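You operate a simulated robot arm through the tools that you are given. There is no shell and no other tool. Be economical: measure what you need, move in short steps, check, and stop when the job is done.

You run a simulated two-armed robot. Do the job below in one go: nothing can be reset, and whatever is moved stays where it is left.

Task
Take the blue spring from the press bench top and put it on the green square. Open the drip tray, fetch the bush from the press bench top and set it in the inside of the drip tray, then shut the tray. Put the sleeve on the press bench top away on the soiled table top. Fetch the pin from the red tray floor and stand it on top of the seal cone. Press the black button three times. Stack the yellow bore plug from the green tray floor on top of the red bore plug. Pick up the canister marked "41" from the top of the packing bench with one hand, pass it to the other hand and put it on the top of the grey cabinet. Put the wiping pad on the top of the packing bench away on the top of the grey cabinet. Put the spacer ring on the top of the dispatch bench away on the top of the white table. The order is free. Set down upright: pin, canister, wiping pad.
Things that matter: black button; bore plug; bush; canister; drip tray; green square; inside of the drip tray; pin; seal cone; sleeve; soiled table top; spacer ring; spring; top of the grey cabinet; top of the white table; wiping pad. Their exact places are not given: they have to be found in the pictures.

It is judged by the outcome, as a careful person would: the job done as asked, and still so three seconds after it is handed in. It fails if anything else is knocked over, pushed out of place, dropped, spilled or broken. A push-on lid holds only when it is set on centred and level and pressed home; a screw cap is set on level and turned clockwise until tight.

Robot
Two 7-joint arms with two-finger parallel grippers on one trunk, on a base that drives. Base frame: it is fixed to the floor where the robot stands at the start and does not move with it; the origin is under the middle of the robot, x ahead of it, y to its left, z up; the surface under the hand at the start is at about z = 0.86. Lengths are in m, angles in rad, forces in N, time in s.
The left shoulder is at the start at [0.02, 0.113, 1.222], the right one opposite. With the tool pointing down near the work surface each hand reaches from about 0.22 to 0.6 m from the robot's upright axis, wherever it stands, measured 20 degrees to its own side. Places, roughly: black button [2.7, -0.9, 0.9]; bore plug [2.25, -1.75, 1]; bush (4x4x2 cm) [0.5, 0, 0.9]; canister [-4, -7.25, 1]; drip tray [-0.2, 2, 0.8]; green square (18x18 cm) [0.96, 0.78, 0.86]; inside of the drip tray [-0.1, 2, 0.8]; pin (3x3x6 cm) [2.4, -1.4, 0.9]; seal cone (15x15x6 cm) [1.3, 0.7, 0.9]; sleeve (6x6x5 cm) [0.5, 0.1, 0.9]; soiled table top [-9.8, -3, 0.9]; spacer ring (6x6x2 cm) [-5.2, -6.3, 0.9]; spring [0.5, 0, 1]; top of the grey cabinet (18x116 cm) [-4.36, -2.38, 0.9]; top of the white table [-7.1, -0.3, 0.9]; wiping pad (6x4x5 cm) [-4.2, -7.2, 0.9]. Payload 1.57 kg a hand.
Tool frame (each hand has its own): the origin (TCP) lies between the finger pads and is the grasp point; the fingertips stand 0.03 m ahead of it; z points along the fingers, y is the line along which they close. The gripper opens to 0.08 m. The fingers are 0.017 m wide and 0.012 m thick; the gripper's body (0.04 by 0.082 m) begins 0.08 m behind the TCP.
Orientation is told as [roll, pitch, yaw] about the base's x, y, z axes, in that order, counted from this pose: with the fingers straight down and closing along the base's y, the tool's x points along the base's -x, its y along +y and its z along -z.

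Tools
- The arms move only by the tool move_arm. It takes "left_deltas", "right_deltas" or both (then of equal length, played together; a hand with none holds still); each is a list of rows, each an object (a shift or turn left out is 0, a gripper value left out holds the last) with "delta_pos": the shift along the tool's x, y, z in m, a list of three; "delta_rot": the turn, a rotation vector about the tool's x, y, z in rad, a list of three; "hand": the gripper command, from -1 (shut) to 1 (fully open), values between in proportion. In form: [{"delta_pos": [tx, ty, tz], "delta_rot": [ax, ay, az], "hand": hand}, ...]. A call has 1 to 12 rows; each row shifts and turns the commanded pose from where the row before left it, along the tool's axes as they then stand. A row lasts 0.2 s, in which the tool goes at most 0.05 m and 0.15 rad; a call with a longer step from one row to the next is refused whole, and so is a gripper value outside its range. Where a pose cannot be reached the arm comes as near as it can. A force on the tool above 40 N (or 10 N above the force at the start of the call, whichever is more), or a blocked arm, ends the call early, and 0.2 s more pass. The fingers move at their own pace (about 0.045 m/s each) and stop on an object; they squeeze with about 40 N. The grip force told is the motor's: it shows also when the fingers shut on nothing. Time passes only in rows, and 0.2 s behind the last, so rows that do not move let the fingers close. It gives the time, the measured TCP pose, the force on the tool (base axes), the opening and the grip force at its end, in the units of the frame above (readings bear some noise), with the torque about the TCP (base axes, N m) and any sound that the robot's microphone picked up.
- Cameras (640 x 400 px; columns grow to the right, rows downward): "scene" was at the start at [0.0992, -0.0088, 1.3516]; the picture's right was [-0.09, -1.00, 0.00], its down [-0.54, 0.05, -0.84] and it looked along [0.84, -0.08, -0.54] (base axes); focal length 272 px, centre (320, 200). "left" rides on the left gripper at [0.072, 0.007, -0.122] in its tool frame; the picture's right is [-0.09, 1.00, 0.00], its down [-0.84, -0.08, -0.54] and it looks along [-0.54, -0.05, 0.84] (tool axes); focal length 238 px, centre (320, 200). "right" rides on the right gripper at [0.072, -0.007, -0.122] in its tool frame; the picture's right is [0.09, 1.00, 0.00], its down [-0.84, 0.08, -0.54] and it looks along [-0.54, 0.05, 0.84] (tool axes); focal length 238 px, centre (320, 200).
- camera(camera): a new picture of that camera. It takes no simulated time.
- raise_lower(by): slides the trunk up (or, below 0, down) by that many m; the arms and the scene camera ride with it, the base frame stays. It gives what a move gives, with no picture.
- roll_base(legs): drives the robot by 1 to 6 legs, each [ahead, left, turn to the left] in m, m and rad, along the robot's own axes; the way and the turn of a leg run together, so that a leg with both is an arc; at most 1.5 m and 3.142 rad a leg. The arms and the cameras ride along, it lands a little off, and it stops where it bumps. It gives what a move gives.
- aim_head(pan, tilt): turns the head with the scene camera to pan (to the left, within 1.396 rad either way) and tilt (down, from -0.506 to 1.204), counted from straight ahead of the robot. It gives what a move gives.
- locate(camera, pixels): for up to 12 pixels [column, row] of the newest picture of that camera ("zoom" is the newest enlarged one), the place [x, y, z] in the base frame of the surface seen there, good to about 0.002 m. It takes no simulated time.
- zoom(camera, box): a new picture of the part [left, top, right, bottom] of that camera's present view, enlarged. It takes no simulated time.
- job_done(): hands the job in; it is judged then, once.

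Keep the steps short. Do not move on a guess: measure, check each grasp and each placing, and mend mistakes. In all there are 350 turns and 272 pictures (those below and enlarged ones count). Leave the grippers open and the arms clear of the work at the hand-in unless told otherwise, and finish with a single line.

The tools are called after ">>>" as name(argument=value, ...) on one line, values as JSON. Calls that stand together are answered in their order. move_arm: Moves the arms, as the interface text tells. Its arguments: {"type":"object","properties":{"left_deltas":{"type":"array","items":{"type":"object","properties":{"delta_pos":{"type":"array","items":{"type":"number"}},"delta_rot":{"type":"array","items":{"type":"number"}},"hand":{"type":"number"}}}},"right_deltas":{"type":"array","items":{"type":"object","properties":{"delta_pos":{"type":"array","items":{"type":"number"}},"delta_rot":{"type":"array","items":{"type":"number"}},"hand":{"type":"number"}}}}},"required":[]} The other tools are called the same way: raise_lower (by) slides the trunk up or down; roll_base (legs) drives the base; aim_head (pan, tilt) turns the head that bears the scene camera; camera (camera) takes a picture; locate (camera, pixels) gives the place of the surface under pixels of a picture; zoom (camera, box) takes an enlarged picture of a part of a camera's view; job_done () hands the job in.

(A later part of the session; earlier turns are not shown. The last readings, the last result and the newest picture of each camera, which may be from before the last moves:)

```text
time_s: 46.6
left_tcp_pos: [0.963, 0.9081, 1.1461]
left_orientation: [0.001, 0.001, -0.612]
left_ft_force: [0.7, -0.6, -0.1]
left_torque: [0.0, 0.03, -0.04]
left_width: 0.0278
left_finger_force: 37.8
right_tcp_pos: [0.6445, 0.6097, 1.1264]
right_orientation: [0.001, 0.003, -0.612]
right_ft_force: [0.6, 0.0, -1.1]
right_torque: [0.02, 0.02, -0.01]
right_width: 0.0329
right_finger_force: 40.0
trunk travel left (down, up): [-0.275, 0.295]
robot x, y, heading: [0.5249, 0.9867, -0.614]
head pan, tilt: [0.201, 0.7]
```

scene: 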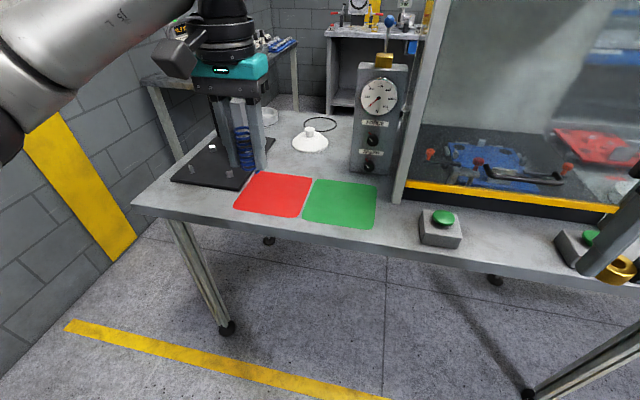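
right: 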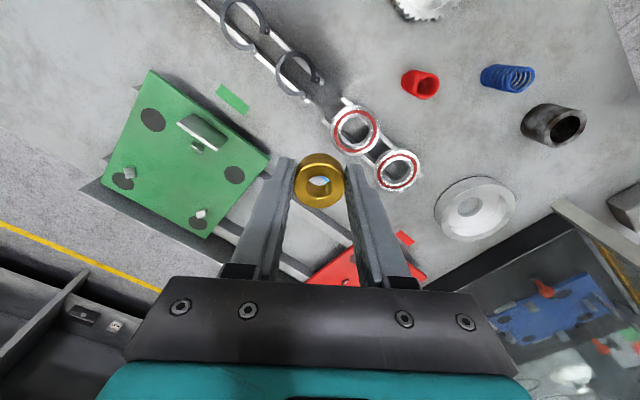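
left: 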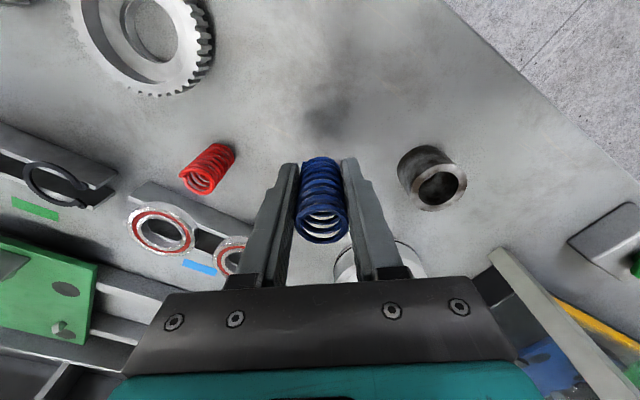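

>>> move_arm(left_deltas=[{"delta_pos": [-0.017, -0.04, 0]}, {"delta_pos": [-0.017, -0.04, 0]}, {"delta_pos": [-0.017, -0.037, 0]}, {"delta_pos": [0, 0, 0.04]}, {"delta_pos": [0, 0, 0.04]}, {"delta_pos": [0, 0, 0.04]}, {"delta_pos": [0, 0, 0.04]}, {"delta_pos": [0, 0, 0.04]}, {}])

>>> camera(camera="left")

```text
time_s: 48.6
left_tcp_pos: [0.9407, 0.7806, 0.9471]
left_orientation: [-0.001, 0.0, -0.613]
left_ft_force: [-0.1, 0.0, 0.4]
left_torque: [0.01, 0.04, 0.01]
left_width: 0.028
left_finger_force: 38.5
right_tcp_pos: [0.6433, 0.6104, 1.1273]
right_orientation: [0.001, -0.001, -0.614]
right_ft_force: [-0.9, 0.7, -1.6]
right_torque: [0.0, -0.02, 0.0]
right_width: 0.0329
right_finger_force: 39.5
trunk travel left (down, up): [-0.275, 0.295]
robot x, y, heading: [0.5229, 0.9876, -0.61]
head pan, tilt: [0.201, 0.7]
```

```text
243 pictures are left
```

left: 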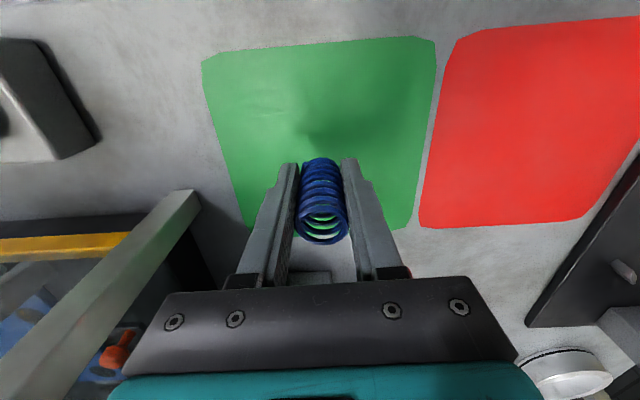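

Over the square. Lowering to set the spring down at TCP ≈0.902.

>>> move_arm(left_deltas=[{"delta_pos": [0, 0, 0.02]}, {"delta_pos": [0, 0, 0.015]}, {"delta_pos": [0, 0, 0.008]}, {}, {}])

```text
time_s: 49.8
left_tcp_pos: [0.9383, 0.7825, 0.9014]
left_orientation: [0.001, -0.001, -0.612]
left_ft_force: [0.1, -0.5, -0.3]
left_torque: [0.03, -0.01, -0.02]
left_width: 0.0281
left_finger_force: 38.3
right_tcp_pos: [0.6441, 0.6106, 1.127]
right_orientation: [0.0, 0.001, -0.612]
right_ft_force: [-0.4, 0.0, -1.3]
right_torque: [0.01, -0.02, -0.01]
right_width: 0.0328
right_finger_force: 39.8
trunk travel left (down, up): [-0.275, 0.295]
robot x, y, heading: [0.5247, 0.9898, -0.613]
head pan, tilt: [0.201, 0.7]
```

>>> move_arm(left_deltas=[{"delta_pos": [0, 0, 0.002]}, {"hand": -0.2}, {"hand": -0.2}, {"hand": 0.2}, {}, {}, {"delta_pos": [0, 0, -0.03]}, {"delta_pos": [0, 0, -0.04]}, {"delta_pos": [0, 0, -0.04]}, {"delta_pos": [0, 0, -0.04]}, {"delta_pos": [0, 0, -0.04]}])

>>> camera(camera="left")

```text
time_s: 52.2
left_tcp_pos: [0.9372, 0.7827, 1.0936]
left_orientation: [-0.001, 0.001, -0.613]
left_ft_force: [-0.3, -0.3, -0.4]
left_torque: [0.02, 0.01, 0.02]
left_width: 0.048
left_finger_force: 0.1
right_tcp_pos: [0.6429, 0.6097, 1.1262]
right_orientation: [0.0, 0.001, -0.613]
right_ft_force: [-0.5, 0.5, -1.0]
right_torque: [-0.03, -0.04, 0.01]
right_width: 0.0329
right_finger_force: 40.0
trunk travel left (down, up): [-0.275, 0.295]
robot x, y, heading: [0.5233, 0.9903, -0.61]
head pan, tilt: [0.201, 0.7]
```

```text
242 pictures are left
```

left: 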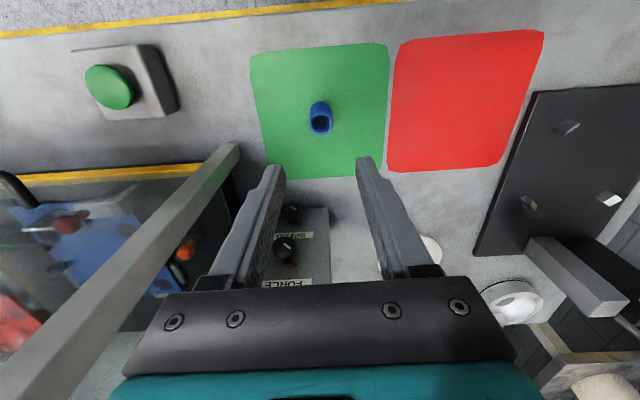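

Spring stands on the green square. I'll back away and turn toward the drip tray.

>>> roll_base(legs=[[-0.28, 0, 0], [0, 0, 2.6]])

>>> aim_head(pan=0.0, tilt=0.6)

>>> camera(camera="scene")

```text
time_s: 60.4
left_tcp_pos: [0.0251, 1.519, 1.0908]
left_orientation: [0.0, -0.001, 2.055]
left_ft_force: [-0.7, 1.0, 0.0]
left_torque: [-0.02, 0.01, -0.02]
left_width: 0.0481
left_finger_force: 0.1
right_tcp_pos: [0.3657, 1.5367, 1.1273]
right_orientation: [0.001, 0.001, 2.055]
right_ft_force: [0.7, 0.3, -0.5]
right_torque: [0.0, -0.01, 0.0]
right_width: 0.0328
right_finger_force: 40.5
trunk travel left (down, up): [-0.275, 0.295]
robot x, y, heading: [0.298, 1.1475, 2.053]
head pan, tilt: [0.201, 0.7]
```

```text
time_s: 61.1
left_tcp_pos: [0.0258, 1.5182, 1.0919]
left_orientation: [-0.001, 0.0, 2.053]
left_ft_force: [0.0, 0.0, 0.4]
left_torque: [-0.02, 0.0, -0.01]
left_width: 0.048
left_finger_force: 0.1
right_tcp_pos: [0.3657, 1.5377, 1.1269]
right_orientation: [0.0, 0.0, 2.054]
right_ft_force: [-0.8, 0.3, -1.1]
right_torque: [-0.02, 0.0, 0.01]
right_width: 0.0329
right_finger_force: 40.1
trunk travel left (down, up): [-0.275, 0.295]
robot x, y, heading: [0.2994, 1.1473, 2.053]
head pan, tilt: [0.0, 0.6]
```

```text
241 pictures are left
```

scene: 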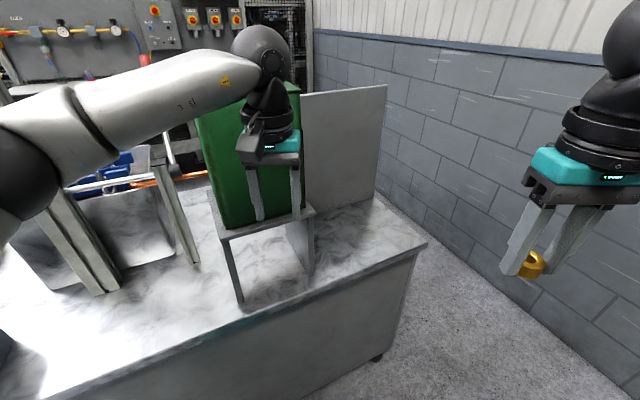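

>>> locate(camera="scene", pixels=[[230, 240], [240, 290], [270, 280], [300, 240], [310, 275], [375, 230], [415, 245], [260, 310], [100, 260], [180, 250], [200, 355], [340, 150]])

>>> zoom(camera="scene", box=[0, 100, 440, 375])

```text
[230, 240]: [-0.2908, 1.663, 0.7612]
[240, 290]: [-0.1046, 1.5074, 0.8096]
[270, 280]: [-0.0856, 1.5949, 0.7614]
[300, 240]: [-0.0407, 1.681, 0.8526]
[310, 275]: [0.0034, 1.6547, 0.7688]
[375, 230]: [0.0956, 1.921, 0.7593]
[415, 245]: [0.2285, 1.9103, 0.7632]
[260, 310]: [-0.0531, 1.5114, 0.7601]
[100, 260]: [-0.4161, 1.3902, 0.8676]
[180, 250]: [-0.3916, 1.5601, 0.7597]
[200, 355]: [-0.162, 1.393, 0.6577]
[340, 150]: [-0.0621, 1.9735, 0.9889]
```

```text
1.45 times, centred on (220, 238) of scene
```

zoom: 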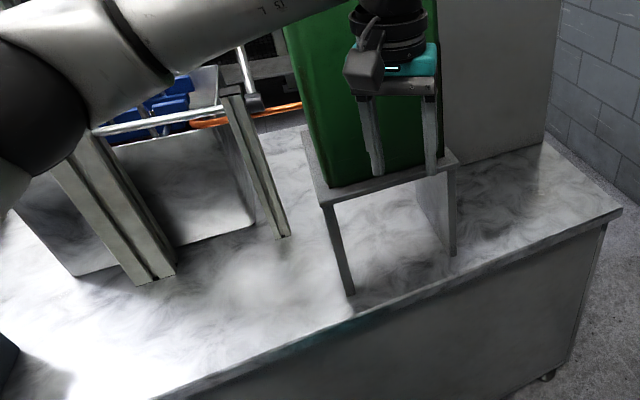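

The drip tray isn't visible from here. I'll raise the trunk and look over.

>>> raise_lower(by=0.29)

>>> aim_head(pan=0.1, tilt=0.5)

>>> camera(camera="scene")

>>> aim_head(pan=0.7, tilt=0.5)

>>> camera(camera="scene")

```text
time_s: 64.0
left_tcp_pos: [0.0252, 1.5195, 1.3809]
left_orientation: [0.0, 0.0, 2.055]
left_ft_force: [-0.1, -0.4, -1.0]
left_torque: [-0.03, 0.02, -0.03]
left_width: 0.048
left_finger_force: 0.0
right_tcp_pos: [0.3665, 1.5372, 1.4162]
right_orientation: [0.0, 0.0, 2.054]
right_ft_force: [1.2, -0.8, -1.4]
right_torque: [-0.02, -0.02, -0.01]
right_width: 0.0327
right_finger_force: 40.1
trunk travel left (down, up): [-0.565, 0.005]
robot x, y, heading: [0.2965, 1.1476, 2.057]
head pan, tilt: [0.0, 0.6]
```

```text
time_s: 64.7
left_tcp_pos: [0.0254, 1.5187, 1.3816]
left_orientation: [0.0, 0.0, 2.055]
left_ft_force: [0.5, -0.3, 0.5]
left_torque: [0.01, 0.03, 0.03]
left_width: 0.0477
left_finger_force: 0.2
right_tcp_pos: [0.3658, 1.5369, 1.4167]
right_orientation: [0.001, 0.001, 2.055]
right_ft_force: [0.0, 0.8, -1.0]
right_torque: [-0.02, -0.01, 0.0]
right_width: 0.0327
right_finger_force: 39.5
trunk travel left (down, up): [-0.565, 0.005]
robot x, y, heading: [0.2946, 1.1412, 2.059]
head pan, tilt: [0.099, 0.499]
```

```text
239 pictures are left
```

scene: 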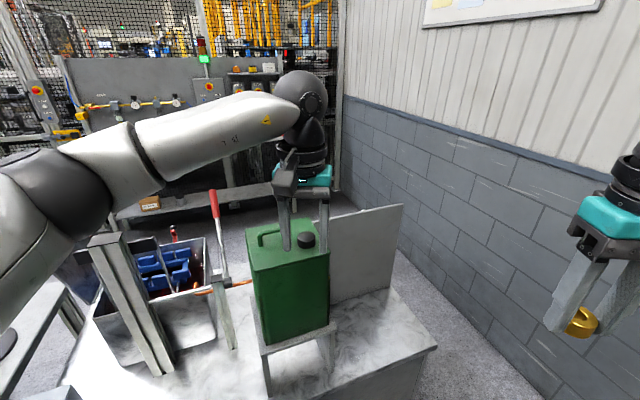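

```text
time_s: 65.7
left_tcp_pos: [0.025, 1.5197, 1.3832]
left_orientation: [0.0, 0.001, 2.055]
left_ft_force: [-0.4, 0.4, 0.2]
left_torque: [0.0, 0.02, 0.01]
left_width: 0.0479
left_finger_force: 0.1
right_tcp_pos: [0.3659, 1.5358, 1.4173]
right_orientation: [-0.003, 0.001, 2.054]
right_ft_force: [0.0, 0.3, -0.5]
right_torque: [0.0, -0.01, -0.02]
right_width: 0.0328
right_finger_force: 40.5
trunk travel left (down, up): [-0.565, 0.005]
robot x, y, heading: [0.2994, 1.1455, 2.056]
head pan, tilt: [0.7, 0.499]
```

```text
238 pictures are left
```

scene: 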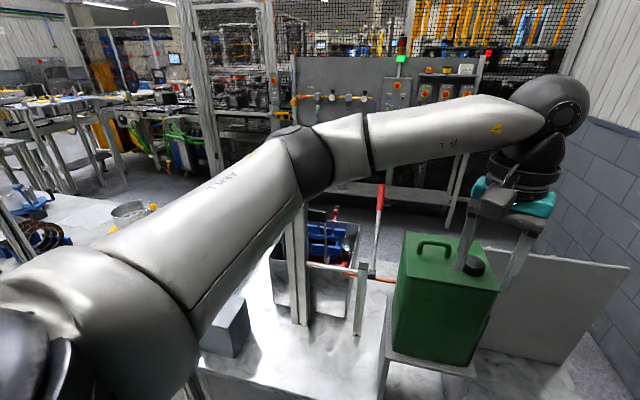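

>>> aim_head(pan=-0.15, tilt=0.6)

>>> camera(camera="scene")

>>> locate(camera="scene", pixels=[[360, 200], [300, 330], [420, 380], [340, 240], [260, 220], [300, 300], [400, 300], [480, 350], [280, 190], [230, 200], [350, 290], [130, 170]])

```text
time_s: 66.9
left_tcp_pos: [0.025, 1.5198, 1.3835]
left_orientation: [0.0, 0.002, 2.053]
left_ft_force: [-0.5, 0.8, 0.1]
left_torque: [-0.01, 0.02, -0.03]
left_width: 0.048
left_finger_force: 0.1
right_tcp_pos: [0.366, 1.5364, 1.4165]
right_orientation: [0.0, 0.0, 2.054]
right_ft_force: [0.0, 0.1, -1.5]
right_torque: [0.02, 0.02, 0.0]
right_width: 0.0329
right_finger_force: 39.6
trunk travel left (down, up): [-0.565, 0.005]
robot x, y, heading: [0.2986, 1.1447, 2.055]
head pan, tilt: [-0.15, 0.6]
```

```text
237 pictures are left
```

scene: 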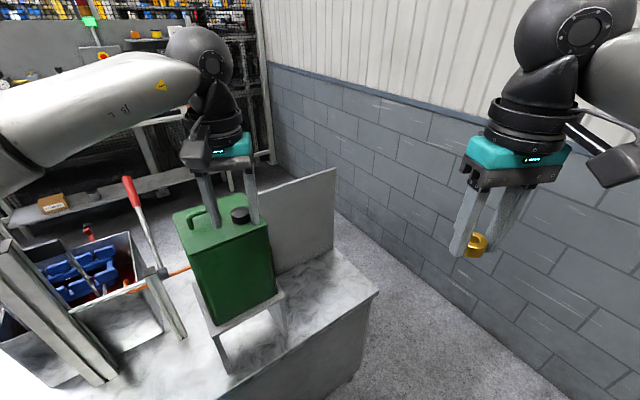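

```text
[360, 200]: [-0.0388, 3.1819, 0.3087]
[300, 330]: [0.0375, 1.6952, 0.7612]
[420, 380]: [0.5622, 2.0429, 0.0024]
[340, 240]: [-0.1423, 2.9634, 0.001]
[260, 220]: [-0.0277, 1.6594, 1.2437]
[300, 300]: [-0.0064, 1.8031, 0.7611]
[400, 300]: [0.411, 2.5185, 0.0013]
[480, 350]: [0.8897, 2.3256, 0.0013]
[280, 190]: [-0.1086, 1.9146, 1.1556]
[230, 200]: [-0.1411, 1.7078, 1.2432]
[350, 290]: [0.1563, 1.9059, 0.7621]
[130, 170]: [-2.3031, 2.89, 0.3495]
```

The drip tray must be on the far side of this washer bench. There is a ~0.8 m gap by the wall. I'll turn to face that way and check how far the right elbow sticks out.

>>> roll_base(legs=[[0, 0, 0.432]])

>>> aim_head(pan=-1.2, tilt=0.6)

>>> camera(camera="scene")

>>> locate(camera="scene", pixels=[[320, 200], [320, 100], [200, 200], [450, 200], [320, 300], [100, 200], [550, 300], [400, 250], [250, 150], [100, 380], [30, 300], [250, 300]])

```text
time_s: 68.6
left_tcp_pos: [-0.1067, 1.3678, 1.3831]
left_orientation: [0.0, 0.002, 2.49]
left_ft_force: [0.5, 0.1, 1.1]
left_torque: [-0.03, 0.02, -0.01]
left_width: 0.0482
left_finger_force: 0.0
right_tcp_pos: [0.1941, 1.5288, 1.4164]
right_orientation: [0.0, -0.001, 2.489]
right_ft_force: [0.3, -0.6, -1.1]
right_torque: [0.01, -0.02, 0.0]
right_width: 0.0327
right_finger_force: 40.2
trunk travel left (down, up): [-0.565, 0.005]
robot x, y, heading: [0.3005, 1.1459, 2.49]
head pan, tilt: [-0.15, 0.6]
```

```text
time_s: 69.9
left_tcp_pos: [-0.1064, 1.3693, 1.3817]
left_orientation: [0.0, -0.001, 2.491]
left_ft_force: [-1.2, -0.1, -0.2]
left_torque: [0.0, -0.01, -0.01]
left_width: 0.0478
left_finger_force: 0.0
right_tcp_pos: [0.1935, 1.5289, 1.417]
right_orientation: [0.0, 0.002, 2.49]
right_ft_force: [-0.5, 0.1, -1.7]
right_torque: [-0.02, 0.02, 0.0]
right_width: 0.0329
right_finger_force: 40.3
trunk travel left (down, up): [-0.565, 0.005]
robot x, y, heading: [0.3014, 1.1481, 2.491]
head pan, tilt: [-1.201, 0.6]
```

```text
236 pictures are left
```

scene: 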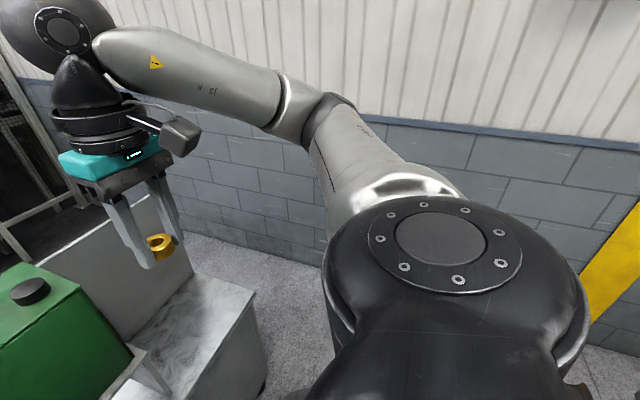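

```text
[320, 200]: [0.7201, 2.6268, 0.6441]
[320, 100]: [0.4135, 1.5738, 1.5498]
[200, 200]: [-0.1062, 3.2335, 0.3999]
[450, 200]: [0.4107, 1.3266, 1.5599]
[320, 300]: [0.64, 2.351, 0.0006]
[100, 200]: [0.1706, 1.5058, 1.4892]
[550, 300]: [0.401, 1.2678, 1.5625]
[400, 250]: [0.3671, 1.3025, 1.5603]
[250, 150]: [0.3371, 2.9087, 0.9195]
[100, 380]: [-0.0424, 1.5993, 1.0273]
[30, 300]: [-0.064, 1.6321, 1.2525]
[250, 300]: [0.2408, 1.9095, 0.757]
```

>>> move_arm(left_deltas=[{"delta_pos": [0, 0.03, 0]}, {"delta_pos": [0, 0.03, 0]}, {"delta_pos": [0, 0.03, 0]}, {"delta_pos": [0, 0.03, 0]}, {}], right_deltas=[{}, {"delta_pos": [-0.025, 0.025, 0]}, {"delta_pos": [-0.025, 0.025, 0]}, {"delta_pos": [-0.025, 0.025, 0]}, {"delta_pos": [-0.025, 0.025, 0]}])

>>> roll_base(legs=[[0, -0.93, 0]])

>>> aim_head(pan=-0.9, tilt=0.5)

>>> camera(camera="scene")

>>> aim_head(pan=0.4, tilt=0.6)

>>> camera(camera="scene")

```text
time_s: 71.1
left_tcp_pos: [-0.1801, 1.2756, 1.3801]
left_orientation: [-0.001, -0.001, 2.489]
left_ft_force: [-0.6, 0.7, -0.1]
left_torque: [-0.02, 0.02, 0.03]
left_width: 0.0479
left_finger_force: 0.1
right_tcp_pos: [0.0517, 1.5107, 1.4179]
right_orientation: [0.0, 0.001, 2.49]
right_ft_force: [0.3, -0.6, -1.1]
right_torque: [-0.02, 0.0, 0.01]
right_width: 0.0329
right_finger_force: 39.9
trunk travel left (down, up): [-0.565, 0.005]
robot x, y, heading: [0.2962, 1.1471, 2.489]
head pan, tilt: [-1.201, 0.6]
```

```text
time_s: 76.1
left_tcp_pos: [0.4012, 2.0338, 1.38]
left_orientation: [0.001, 0.0, 2.49]
left_ft_force: [-0.7, -1.1, -0.4]
left_torque: [-0.03, -0.01, -0.02]
left_width: 0.0481
left_finger_force: 0.0
right_tcp_pos: [0.6327, 2.2695, 1.4178]
right_orientation: [-0.001, 0.0, 2.491]
right_ft_force: [0.2, -0.4, -1.8]
right_torque: [-0.01, 0.01, 0.01]
right_width: 0.0324
right_finger_force: 40.0
trunk travel left (down, up): [-0.565, 0.005]
robot x, y, heading: [0.88, 1.9118, 2.492]
head pan, tilt: [-1.201, 0.6]
```

```text
time_s: 76.9
left_tcp_pos: [0.4002, 2.0331, 1.3811]
left_orientation: [-0.001, 0.0, 2.49]
left_ft_force: [0.5, -0.9, -0.5]
left_torque: [-0.02, -0.01, -0.03]
left_width: 0.0482
left_finger_force: 0.1
right_tcp_pos: [0.6316, 2.269, 1.4174]
right_orientation: [0.001, 0.0, 2.492]
right_ft_force: [-0.2, 0.0, -1.3]
right_torque: [0.02, -0.01, -0.04]
right_width: 0.0326
right_finger_force: 39.6
trunk travel left (down, up): [-0.565, 0.005]
robot x, y, heading: [0.8765, 1.9071, 2.488]
head pan, tilt: [-0.901, 0.499]
```

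```text
235 pictures are left
```

scene: 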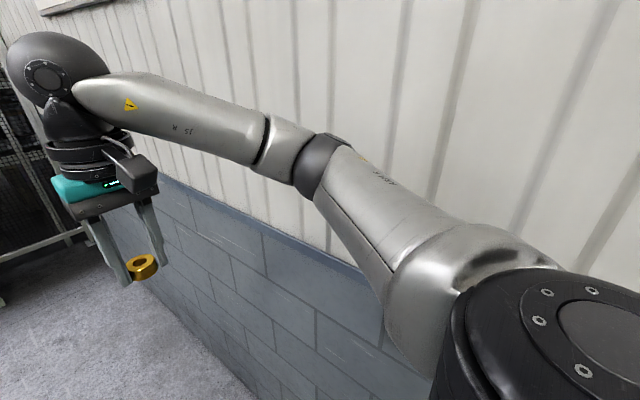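

```text
time_s: 78.3
left_tcp_pos: [0.4024, 2.0345, 1.3805]
left_orientation: [0.0, 0.0, 2.49]
left_ft_force: [-0.6, -0.1, -0.1]
left_torque: [0.01, 0.02, 0.0]
left_width: 0.0478
left_finger_force: 0.1
right_tcp_pos: [0.6318, 2.2686, 1.4168]
right_orientation: [0.001, -0.001, 2.491]
right_ft_force: [-0.2, 0.4, -0.9]
right_torque: [0.0, -0.02, 0.03]
right_width: 0.0328
right_finger_force: 40.5
trunk travel left (down, up): [-0.565, 0.005]
robot x, y, heading: [0.8779, 1.9055, 2.491]
head pan, tilt: [0.4, 0.6]
```

```text
234 pictures are left
```

scene: 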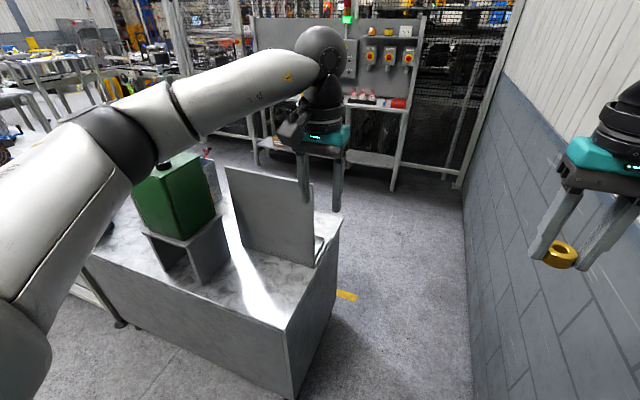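

A panel hides the tray; behind it a handle is visible at (318,250). I'll drive through the gap, then look left.

>>> locate(camera="scene", pixels=[[395, 188], [275, 160], [340, 225], [318, 250], [295, 385], [455, 185], [330, 265], [250, 240]])

>>> roll_base(legs=[[0.9, 0, 0]])

>>> aim_head(pan=0.9, tilt=0.6)

>>> camera(camera="scene")

```text
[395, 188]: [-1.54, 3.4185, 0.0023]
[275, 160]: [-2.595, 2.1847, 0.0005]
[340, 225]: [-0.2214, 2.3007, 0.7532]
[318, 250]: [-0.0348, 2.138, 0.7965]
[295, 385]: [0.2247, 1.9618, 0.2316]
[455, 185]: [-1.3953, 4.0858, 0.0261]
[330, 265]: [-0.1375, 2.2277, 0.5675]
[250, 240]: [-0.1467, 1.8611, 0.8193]
```

```text
time_s: 83.0
left_tcp_pos: [-0.3146, 2.5521, 1.3815]
left_orientation: [0.0, 0.0, 2.515]
left_ft_force: [-0.1, -0.5, -0.4]
left_torque: [-0.01, -0.01, -0.03]
left_width: 0.0481
left_finger_force: 0.1
right_tcp_pos: [-0.0897, 2.7922, 1.4179]
right_orientation: [0.0, 0.0, 2.516]
right_ft_force: [0.9, -0.5, -0.8]
right_torque: [-0.01, 0.0, 0.01]
right_width: 0.0327
right_finger_force: 40.0
trunk travel left (down, up): [-0.565, 0.005]
robot x, y, heading: [0.17, 2.4387, 2.516]
head pan, tilt: [0.4, 0.6]
```

```text
time_s: 84.0
left_tcp_pos: [-0.3147, 2.5527, 1.3805]
left_orientation: [0.0, -0.001, 2.513]
left_ft_force: [0.1, 0.3, -0.7]
left_torque: [0.02, -0.05, -0.03]
left_width: 0.048
left_finger_force: 0.0
right_tcp_pos: [-0.0899, 2.7923, 1.4158]
right_orientation: [0.0, 0.0, 2.515]
right_ft_force: [-0.5, 0.2, -1.5]
right_torque: [-0.02, -0.01, 0.03]
right_width: 0.0329
right_finger_force: 40.0
trunk travel left (down, up): [-0.565, 0.005]
robot x, y, heading: [0.1655, 2.4332, 2.51]
head pan, tilt: [0.901, 0.6]
```

```text
233 pictures are left
```

scene: 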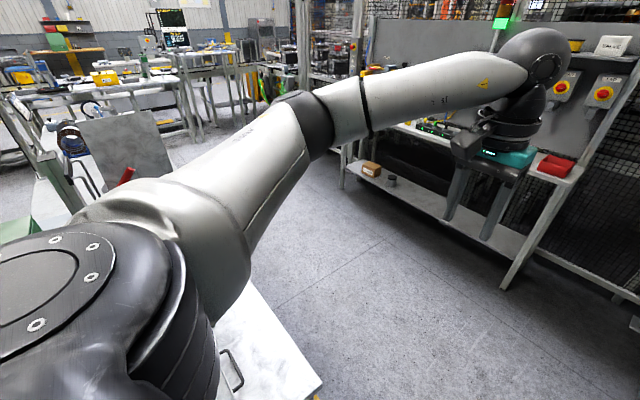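

>>> roll_base(legs=[[0.75, 0, 0], [0, 0.5, 0], [0, 0, 3.1]])

>>> aim_head(pan=0, tilt=0.7)

>>> camera(camera="scene")

```text
time_s: 97.7
left_tcp_pos: [-0.2505, 2.3198, 1.3808]
left_orientation: [0.001, 0.0, -0.69]
left_ft_force: [-0.9, 0.1, -0.2]
left_torque: [-0.03, -0.02, 0.02]
left_width: 0.0479
left_finger_force: 0.1
right_tcp_pos: [-0.4893, 2.0927, 1.4166]
right_orientation: [0.0, 0.0, -0.689]
right_ft_force: [0.1, 0.2, -1.3]
right_torque: [-0.02, 0.02, 0.03]
right_width: 0.0327
right_finger_force: 39.7
trunk travel left (down, up): [-0.565, 0.005]
robot x, y, heading: [-0.7213, 2.4691, -0.688]
head pan, tilt: [0.901, 0.6]
```

```text
time_s: 98.9
left_tcp_pos: [-0.2504, 2.32, 1.381]
left_orientation: [0.0, 0.0, -0.689]
left_ft_force: [-0.4, -0.8, -0.8]
left_torque: [-0.01, -0.03, 0.02]
left_width: 0.0481
left_finger_force: 0.1
right_tcp_pos: [-0.4893, 2.093, 1.4175]
right_orientation: [0.001, -0.001, -0.69]
right_ft_force: [0.2, 0.2, -1.1]
right_torque: [-0.01, -0.02, -0.01]
right_width: 0.0329
right_finger_force: 40.7
trunk travel left (down, up): [-0.565, 0.005]
robot x, y, heading: [-0.722, 2.4709, -0.69]
head pan, tilt: [0.0, 0.7]
```

```text
232 pictures are left
```

scene: 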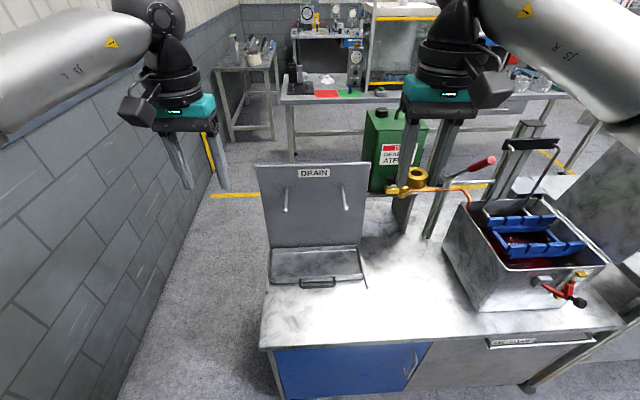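

>>> zoom(camera="scene", box=[240, 150, 440, 310])

>>> locate(camera="scene", pixels=[[317, 283], [305, 285], [332, 284], [315, 262], [280, 255], [350, 250], [275, 278], [360, 278], [315, 270], [290, 210], [345, 200], [315, 320]])

```text
2.50 times, centred on (340, 230) of scene
```

zoom: 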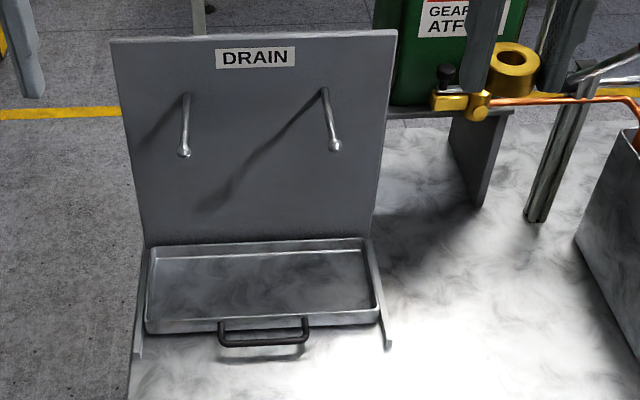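

```text
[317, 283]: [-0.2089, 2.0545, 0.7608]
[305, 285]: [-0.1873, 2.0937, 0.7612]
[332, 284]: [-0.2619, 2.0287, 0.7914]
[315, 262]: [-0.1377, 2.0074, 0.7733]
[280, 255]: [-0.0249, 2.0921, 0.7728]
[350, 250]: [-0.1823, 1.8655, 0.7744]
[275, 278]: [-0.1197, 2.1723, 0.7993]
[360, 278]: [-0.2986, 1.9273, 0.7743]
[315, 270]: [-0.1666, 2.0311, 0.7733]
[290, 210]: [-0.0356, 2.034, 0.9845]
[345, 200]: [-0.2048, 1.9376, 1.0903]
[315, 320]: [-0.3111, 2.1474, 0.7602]
```

>>> locate(camera="zoom", pixels=[[262, 341], [240, 342], [290, 340], [222, 326], [305, 324], [260, 326], [150, 315], [378, 312], [265, 282], [148, 260], [365, 245], [137, 350]])

```text
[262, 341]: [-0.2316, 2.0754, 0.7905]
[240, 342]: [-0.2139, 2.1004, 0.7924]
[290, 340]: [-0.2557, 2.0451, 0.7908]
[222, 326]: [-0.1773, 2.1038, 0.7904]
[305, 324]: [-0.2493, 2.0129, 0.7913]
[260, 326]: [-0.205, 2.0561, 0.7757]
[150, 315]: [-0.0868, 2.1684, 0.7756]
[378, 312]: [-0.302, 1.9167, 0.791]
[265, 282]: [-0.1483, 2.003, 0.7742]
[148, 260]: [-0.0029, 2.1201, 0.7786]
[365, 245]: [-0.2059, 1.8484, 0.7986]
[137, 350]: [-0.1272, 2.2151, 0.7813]
```

>>> locate(camera="scene", pixels=[[262, 345], [420, 340], [600, 330], [280, 380], [350, 375], [500, 280], [470, 320]])

>>> roll_base(legs=[[0, 0, 0.035], [0.1, 0.0, 0]])

>>> raise_lower(by=-0.32)

```text
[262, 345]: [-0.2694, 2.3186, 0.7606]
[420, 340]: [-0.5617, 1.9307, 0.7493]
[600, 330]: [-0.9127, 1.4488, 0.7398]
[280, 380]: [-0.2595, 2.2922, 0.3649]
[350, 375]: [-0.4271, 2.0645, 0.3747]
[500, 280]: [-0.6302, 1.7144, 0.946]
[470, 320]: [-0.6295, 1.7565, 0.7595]
```

```text
time_s: 100.4
left_tcp_pos: [-0.165, 2.2751, 1.3813]
left_orientation: [0.0, -0.001, -0.653]
left_ft_force: [-0.5, 0.0, -0.2]
left_torque: [-0.03, 0.02, 0.02]
left_width: 0.0481
left_finger_force: 0.1
right_tcp_pos: [-0.3961, 2.041, 1.4169]
right_orientation: [-0.001, -0.001, -0.653]
right_ft_force: [-0.1, -0.7, -0.5]
right_torque: [0.02, 0.01, 0.01]
right_width: 0.0325
right_finger_force: 40.5
trunk travel left (down, up): [-0.565, 0.005]
robot x, y, heading: [-0.6428, 2.4037, -0.656]
head pan, tilt: [0.0, 0.7]
```

```text
time_s: 103.6
left_tcp_pos: [-0.1656, 2.2753, 1.0605]
left_orientation: [-0.001, 0.0, -0.652]
left_ft_force: [0.3, -0.3, 0.5]
left_torque: [-0.01, 0.02, -0.03]
left_width: 0.048
left_finger_force: 0.1
right_tcp_pos: [-0.3978, 2.0415, 1.0976]
right_orientation: [-0.001, 0.0, -0.653]
right_ft_force: [0.9, -0.4, -1.0]
right_torque: [0.04, 0.0, 0.03]
right_width: 0.0326
right_finger_force: 40.5
trunk travel left (down, up): [-0.245, 0.325]
robot x, y, heading: [-0.6406, 2.4059, -0.66]
head pan, tilt: [0.0, 0.7]
```

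Now I'll move the left hand above the tray handle and the right hand aside, then turn the left gripper 90° so the fingers straddle the bar.

>>> move_arm(left_deltas=[{"delta_pos": [-0.015, 0, 0]}, {"delta_pos": [-0.015, 0, 0]}, {"delta_pos": [-0.015, -0.04, 0]}, {"delta_pos": [-0.015, -0.04, 0]}, {"delta_pos": [-0.007, -0.04, 0]}, {"delta_pos": [0, -0.04, 0]}, {"delta_pos": [0, -0.023, 0]}], right_deltas=[{"delta_pos": [0, -0.03, 0]}, {"delta_pos": [0, -0.03, 0]}, {"delta_pos": [0, -0.03, 0]}, {"delta_pos": [0, -0.03, 0]}, {}, {}, {}])

>>> move_arm(left_deltas=[{"delta_rot": [0, 0, 0.143]}, {"delta_rot": [0, 0, 0.143]}, {"delta_rot": [0, 0, 0.143]}, {"delta_rot": [0, 0, 0.143]}, {"delta_rot": [0, 0, 0.143]}, {"delta_rot": [0, 0, 0.143]}, {"delta_rot": [0, 0, 0.143]}, {"delta_rot": [0, 0, 0.143]}, {"delta_rot": [0, 0, 0.143]}, {"delta_rot": [0, 0, 0.143]}, {"delta_rot": [0, 0, 0.141]}, {}])

>>> camera(camera="left")

>>> camera(camera="scene")

```text
time_s: 105.2
left_tcp_pos: [-0.2253, 2.0886, 1.0626]
left_orientation: [0.0, -0.001, -0.653]
left_ft_force: [-0.5, -0.4, -0.2]
left_torque: [0.0, -0.01, 0.0]
left_width: 0.0482
left_finger_force: 0.1
right_tcp_pos: [-0.4698, 1.9444, 1.0981]
right_orientation: [0.001, 0.0, -0.653]
right_ft_force: [-0.4, -0.7, -1.0]
right_torque: [0.03, 0.03, -0.02]
right_width: 0.0326
right_finger_force: 39.9
trunk travel left (down, up): [-0.245, 0.325]
robot x, y, heading: [-0.6396, 2.4051, -0.657]
head pan, tilt: [0.0, 0.7]
```

```text
time_s: 107.8
left_tcp_pos: [-0.2198, 2.1277, 1.0711]
left_orientation: [-0.005, -0.001, -1.361]
left_ft_force: [-0.6, 0.5, -0.6]
left_torque: [-0.03, -0.02, -0.01]
left_width: 0.0481
left_finger_force: 0.1
left hand out of reach, approached as far as the arm can: row 5, 6, 7, 8, 9, 10, 11
right_tcp_pos: [-0.4679, 1.9454, 1.098]
right_orientation: [0.002, -0.002, -0.653]
right_ft_force: [-0.2, 0.2, -0.6]
right_torque: [0.0, 0.04, -0.01]
right_width: 0.033
right_finger_force: 39.6
trunk travel left (down, up): [-0.245, 0.325]
robot x, y, heading: [-0.6383, 2.4036, -0.656]
head pan, tilt: [0.0, 0.7]
```

```text
230 pictures are left
```

left: 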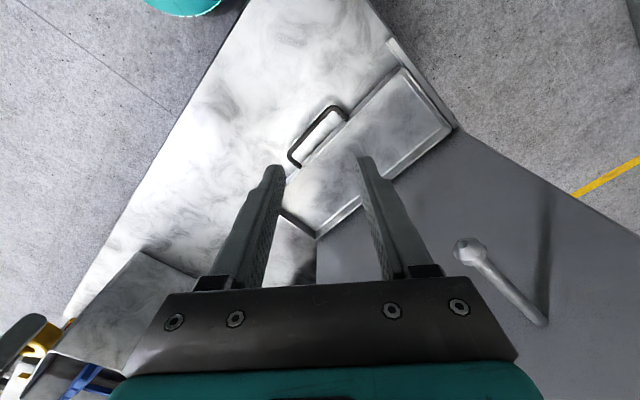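

```text
229 pictures are left
```

scene: 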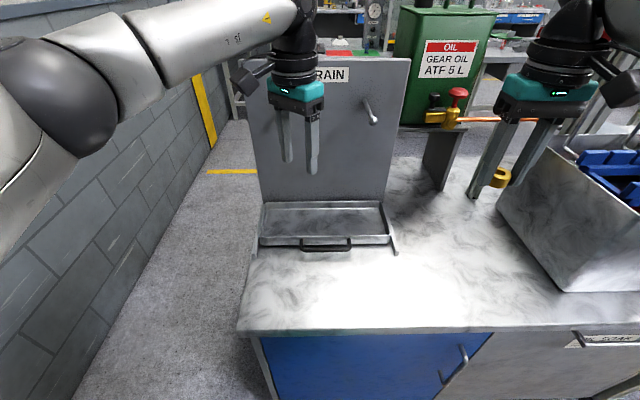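

>>> zoom(camera="left", box=[260, 60, 480, 198])

```text
2.90 times, centred on (370, 129) of left
```

zoom: 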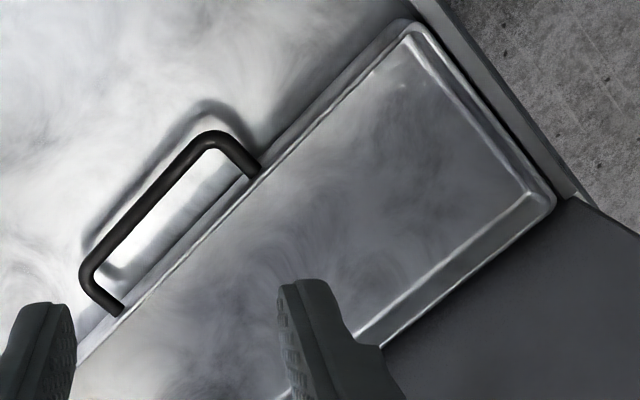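

>>> locate(camera="zoom", pixels=[[85, 272], [208, 140], [145, 205], [118, 308], [252, 170], [186, 246], [176, 236], [160, 222], [400, 30], [545, 200], [300, 200], [350, 350]])

```text
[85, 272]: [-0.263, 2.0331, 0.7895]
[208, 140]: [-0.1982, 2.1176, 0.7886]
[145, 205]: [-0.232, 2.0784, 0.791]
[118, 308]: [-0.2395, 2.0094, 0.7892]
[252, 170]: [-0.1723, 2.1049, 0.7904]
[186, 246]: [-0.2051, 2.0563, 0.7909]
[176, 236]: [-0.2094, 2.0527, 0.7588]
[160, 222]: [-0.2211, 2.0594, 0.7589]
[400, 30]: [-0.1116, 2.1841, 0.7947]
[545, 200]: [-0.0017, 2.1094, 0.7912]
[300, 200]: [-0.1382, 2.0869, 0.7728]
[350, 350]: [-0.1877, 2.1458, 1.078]
```

The handle bar is 28 mm clear of the tray front, so I can hook it with closed fingers in the normal orientation. I'll rotate back, closing the fingers.

>>> move_arm(left_deltas=[{"delta_rot": [0, 0, -0.1414], "hand": -1}, {"delta_rot": [0, 0, -0.1414]}, {"delta_rot": [0, 0, -0.1414]}, {"delta_rot": [0, 0, -0.1414]}, {"delta_rot": [0, 0, -0.1414]}, {}])

```text
time_s: 109.2
left_tcp_pos: [-0.2188, 2.1269, 1.0694]
left_orientation: [-0.004, 0.003, -0.651]
left_ft_force: [-0.2, 0.8, -0.3]
left_torque: [0.03, 0.02, 0.03]
left_width: 0.0001
left_finger_force: 20.7
right_tcp_pos: [-0.469, 1.9447, 1.0972]
right_orientation: [-0.001, 0.0, -0.654]
right_ft_force: [-0.5, -0.4, -0.4]
right_torque: [0.02, 0.03, 0.0]
right_width: 0.0328
right_finger_force: 40.4
trunk travel left (down, up): [-0.245, 0.325]
robot x, y, heading: [-0.6437, 2.4047, -0.654]
head pan, tilt: [0.0, 0.7]
```

>>> move_arm(left_deltas=[{"delta_pos": [-0.02, -0.024, 0]}, {"delta_pos": [-0.0205, -0.024, 0]}, {"delta_pos": [0, 0, 0.045]}, {"delta_pos": [0, 0, 0.045]}, {"delta_pos": [0, 0, 0.045]}, {"delta_pos": [0, 0, 0.045]}, {}, {}])

>>> zoom(camera="left", box=[220, 80, 420, 280])

```text
time_s: 111.0
left_tcp_pos: [-0.2174, 2.0691, 0.8872]
left_orientation: [-0.004, 0.001, -0.653]
left_ft_force: [0.9, -0.2, 0.5]
left_torque: [-0.03, 0.0, 0.01]
left_width: 0.0001
left_finger_force: 21.3
left hand out of reach, approached as far as the arm can: row 2
right_tcp_pos: [-0.4697, 1.9439, 1.0986]
right_orientation: [0.0, 0.0, -0.652]
right_ft_force: [0.5, -0.1, -0.4]
right_torque: [-0.02, 0.02, -0.01]
right_width: 0.0326
right_finger_force: 40.0
trunk travel left (down, up): [-0.245, 0.325]
robot x, y, heading: [-0.6442, 2.4059, -0.651]
head pan, tilt: [0.0, 0.7]
```

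```text
2.00 times, centred on (320, 180) of left
```

zoom: 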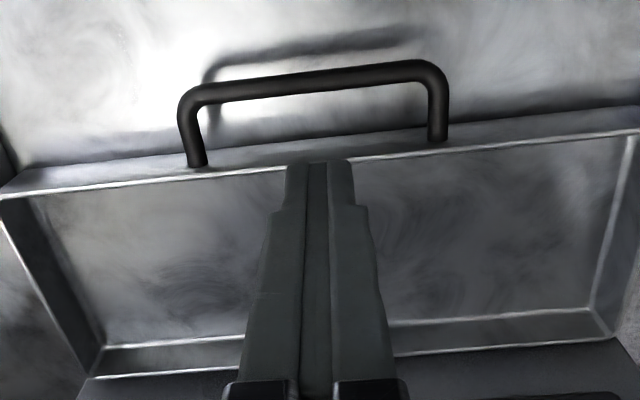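

>>> move_arm(left_deltas=[{"delta_pos": [-0.003, 0, 0.03]}, {"delta_pos": [0, 0, 0.03]}, {"delta_pos": [0, 0, 0.026]}, {}])

>>> zoom(camera="left", box=[220, 80, 420, 280])

```text
time_s: 112.0
left_tcp_pos: [-0.2267, 2.0822, 0.8206]
left_orientation: [-0.005, -0.004, -0.653]
left_ft_force: [-0.7, -1.8, 21.1]
left_torque: [-0.01, -0.01, -0.18]
left_width: 0.0
left_finger_force: 21.7
left hand out of reach, approached as far as the arm can: row 1, 2, 3
right_tcp_pos: [-0.4712, 1.9456, 1.0991]
right_orientation: [0.0, -0.001, -0.652]
right_ft_force: [-0.3, -0.7, -0.8]
right_torque: [0.07, 0.0, 0.01]
right_width: 0.0327
right_finger_force: 40.0
trunk travel left (down, up): [-0.245, 0.325]
robot x, y, heading: [-0.6428, 2.4073, -0.659]
head pan, tilt: [0.0, 0.7]
```

```text
2.00 times, centred on (320, 180) of left
```

zoom: 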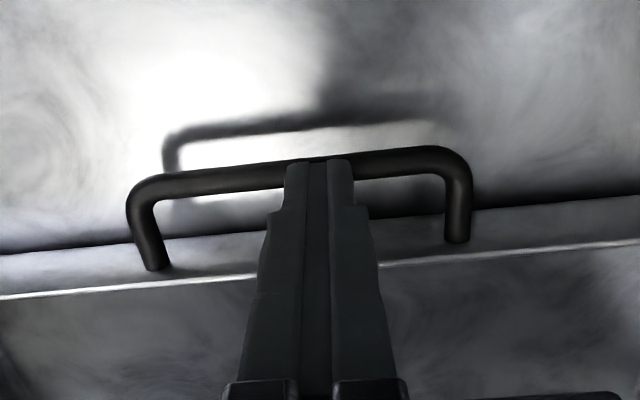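

The arm ran out of reach and is resting on the bar. I'll lift off, then lower the trunk a little for better reach.

>>> move_arm(left_deltas=[{"delta_pos": [0, 0, -0.04]}, {"delta_pos": [0, 0, -0.04]}, {"delta_pos": [0, 0, -0.04]}, {"delta_pos": [0, 0, -0.04]}, {"delta_pos": [0, 0, -0.04]}], right_deltas=[{}, {}, {}, {}, {}])

>>> raise_lower(by=-0.14)

>>> roll_base(legs=[[0.03, 0, 0]])

```text
time_s: 113.2
left_tcp_pos: [-0.2298, 2.0817, 1.0194]
left_orientation: [-0.003, 0.004, -0.651]
left_ft_force: [-0.9, -0.3, 0.4]
left_torque: [-0.01, 0.0, 0.02]
left_width: 0.0
left_finger_force: 21.1
right_tcp_pos: [-0.4698, 1.9451, 1.0978]
right_orientation: [0.0, 0.001, -0.652]
right_ft_force: [0.7, -0.5, -0.3]
right_torque: [0.01, 0.01, 0.02]
right_width: 0.033
right_finger_force: 40.0
trunk travel left (down, up): [-0.245, 0.325]
robot x, y, heading: [-0.6404, 2.4027, -0.654]
head pan, tilt: [0.0, 0.7]
```

```text
time_s: 114.9
left_tcp_pos: [-0.2275, 2.0818, 0.8787]
left_orientation: [-0.003, 0.002, -0.65]
left_ft_force: [-0.6, 0.0, -0.7]
left_torque: [0.03, -0.01, 0.02]
left_width: 0.0001
left_finger_force: 21.4
right_tcp_pos: [-0.4696, 1.9455, 0.9591]
right_orientation: [-0.001, -0.001, -0.653]
right_ft_force: [-0.2, -0.2, -0.8]
right_torque: [0.04, 0.05, 0.01]
right_width: 0.033
right_finger_force: 39.9
trunk travel left (down, up): [-0.105, 0.465]
robot x, y, heading: [-0.6439, 2.4035, -0.656]
head pan, tilt: [0.0, 0.7]
```

```text
time_s: 115.7
left_tcp_pos: [-0.2042, 2.0642, 0.8793]
left_orientation: [-0.004, 0.005, -0.653]
left_ft_force: [-0.1, 0.0, 0.5]
left_torque: [0.0, 0.01, -0.03]
left_width: 0.0
left_finger_force: 22.0
right_tcp_pos: [-0.4454, 1.9273, 0.9587]
right_orientation: [0.0, 0.0, -0.653]
right_ft_force: [0.0, 0.1, -1.5]
right_torque: [-0.01, 0.02, 0.03]
right_width: 0.0327
right_finger_force: 40.4
trunk travel left (down, up): [-0.105, 0.465]
robot x, y, heading: [-0.6176, 2.3816, -0.654]
head pan, tilt: [0.0, 0.7]
```

>>> move_arm(left_deltas=[{"delta_pos": [0.009, 0, 0]}, {"delta_pos": [0, 0, 0.03]}, {"delta_pos": [0, 0, 0.03]}, {"delta_pos": [0, 0, 0.019]}, {}])

>>> zoom(camera="left", box=[220, 80, 420, 280])

```text
time_s: 116.9
left_tcp_pos: [-0.2116, 2.0695, 0.7988]
left_orientation: [-0.003, 0.001, -0.649]
left_ft_force: [-0.5, -0.2, -0.7]
left_torque: [0.01, -0.01, -0.01]
left_width: 0.0
left_finger_force: 21.4
right_tcp_pos: [-0.4455, 1.9268, 0.9575]
right_orientation: [0.0, -0.001, -0.654]
right_ft_force: [-0.6, 0.1, -0.4]
right_torque: [0.01, 0.01, 0.0]
right_width: 0.033
right_finger_force: 40.0
trunk travel left (down, up): [-0.105, 0.465]
robot x, y, heading: [-0.6187, 2.3864, -0.649]
head pan, tilt: [0.0, 0.7]
```

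```text
2.00 times, centred on (320, 180) of left
```

zoom: 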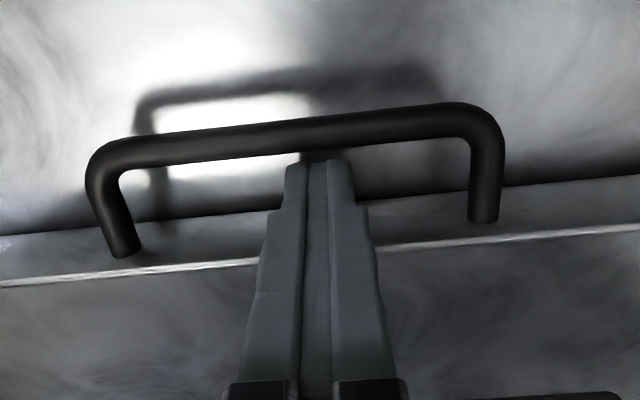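

Fingers are behind the bar. Pulling back gently.

>>> move_arm(left_deltas=[{"delta_pos": [0.01, 0, 0]}, {"delta_pos": [0.01, 0, 0]}, {"delta_pos": [0.015, 0, 0]}, {"delta_pos": [0.015, 0, 0]}, {"delta_pos": [0.015, 0, 0]}, {"delta_pos": [0.015, 0, 0]}, {"delta_pos": [0.015, 0, 0]}])

>>> camera(camera="scene")

```text
time_s: 118.5
left_tcp_pos: [-0.2883, 2.1275, 0.8018]
left_orientation: [-0.004, 0.003, -0.651]
left_ft_force: [0.8, 0.7, -0.2]
left_torque: [0.0, 0.03, 0.01]
left_width: 0.0
left_finger_force: 21.0
right_tcp_pos: [-0.4473, 1.9268, 0.9574]
right_orientation: [0.001, -0.001, -0.654]
right_ft_force: [0.6, 0.3, -1.0]
right_torque: [0.01, -0.01, 0.01]
right_width: 0.0328
right_finger_force: 40.2
trunk travel left (down, up): [-0.105, 0.465]
robot x, y, heading: [-0.6216, 2.3878, -0.657]
head pan, tilt: [0.0, 0.7]
```

```text
224 pictures are left
```

scene: 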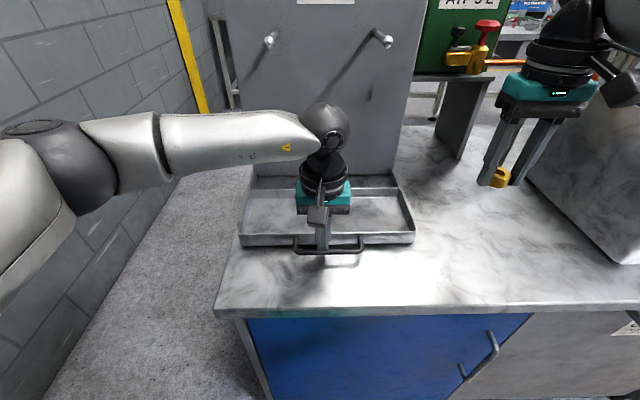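

>>> move_arm(left_deltas=[{"delta_pos": [0.01, 0, 0]}, {"delta_pos": [0.01, 0, 0]}, {"delta_pos": [0.01, 0, 0]}, {"delta_pos": [0.01, 0, 0]}, {}])

>>> zoom(camera="scene", box=[200, 140, 460, 302])

```text
time_s: 119.7
left_tcp_pos: [-0.3174, 2.152, 0.8008]
left_orientation: [-0.002, 0.004, -0.652]
left_ft_force: [0.0, 0.6, -0.1]
left_torque: [0.01, -0.01, -0.01]
left_width: 0.0
left_finger_force: 21.2
right_tcp_pos: [-0.4457, 1.9273, 0.9573]
right_orientation: [-0.001, 0.0, -0.653]
right_ft_force: [-0.2, -0.4, -1.2]
right_torque: [-0.04, -0.02, 0.0]
right_width: 0.0328
right_finger_force: 40.7
trunk travel left (down, up): [-0.105, 0.465]
robot x, y, heading: [-0.6167, 2.3913, -0.657]
head pan, tilt: [0.0, 0.7]
```

```text
2.46 times, centred on (330, 221) of scene
```

zoom: 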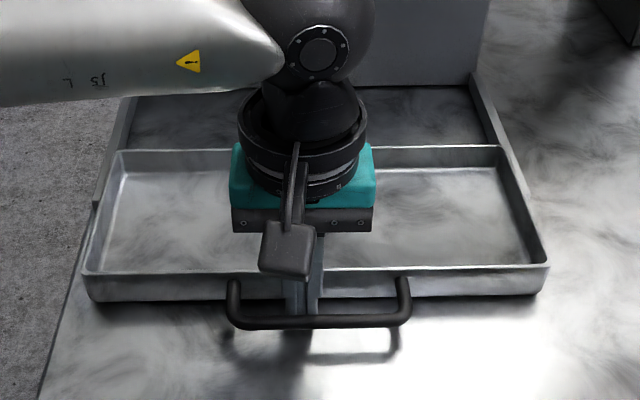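

The tray is out about 13 cm. I'll lift the left hand out of the handle and move it left, then bring the bush over the tray's right half.

>>> move_arm(left_deltas=[{"delta_pos": [-0.006, 0, 0]}, {"delta_pos": [0, 0, -0.03]}, {"delta_pos": [0, 0, -0.04]}, {"delta_pos": [0, 0, -0.04]}, {"delta_pos": [0, 0.03, -0.03]}, {"delta_pos": [0, 0.04, 0]}, {"delta_pos": [0, 0.04, 0]}, {"delta_pos": [0, 0.04, 0]}])

>>> camera(camera="scene")

>>> camera(camera="right")

```text
time_s: 121.5
left_tcp_pos: [-0.2224, 2.2701, 0.94]
left_orientation: [-0.003, 0.004, -0.651]
left_ft_force: [0.8, 0.7, -0.2]
left_torque: [-0.02, 0.0, 0.01]
left_width: 0.0
left_finger_force: 21.7
right_tcp_pos: [-0.4451, 1.9267, 0.9589]
right_orientation: [0.0, 0.001, -0.652]
right_ft_force: [-0.1, -0.3, -0.7]
right_torque: [-0.02, -0.01, 0.0]
right_width: 0.0327
right_finger_force: 40.4
trunk travel left (down, up): [-0.105, 0.465]
robot x, y, heading: [-0.6178, 2.3869, -0.655]
head pan, tilt: [0.0, 0.7]
```

```text
222 pictures are left
```

scene: 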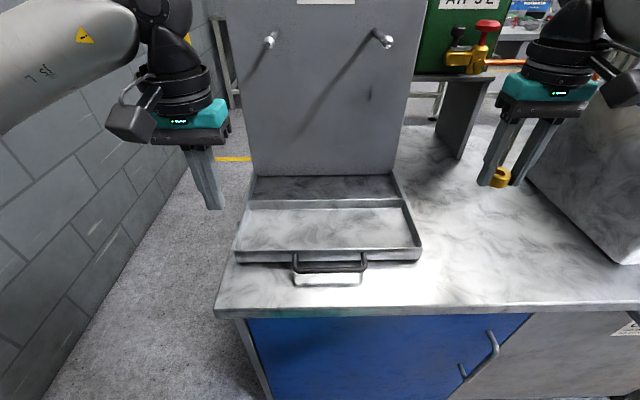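

```text
221 pictures are left
```

right: 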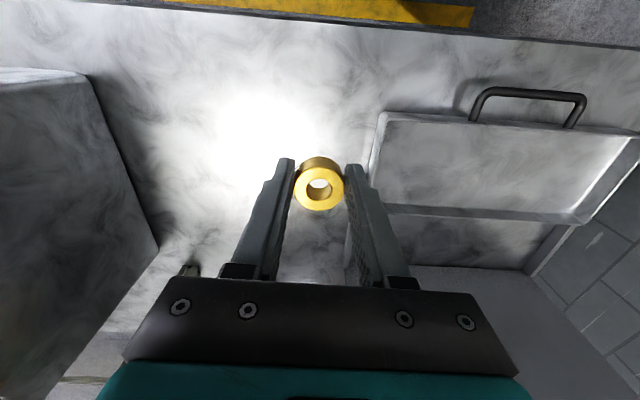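

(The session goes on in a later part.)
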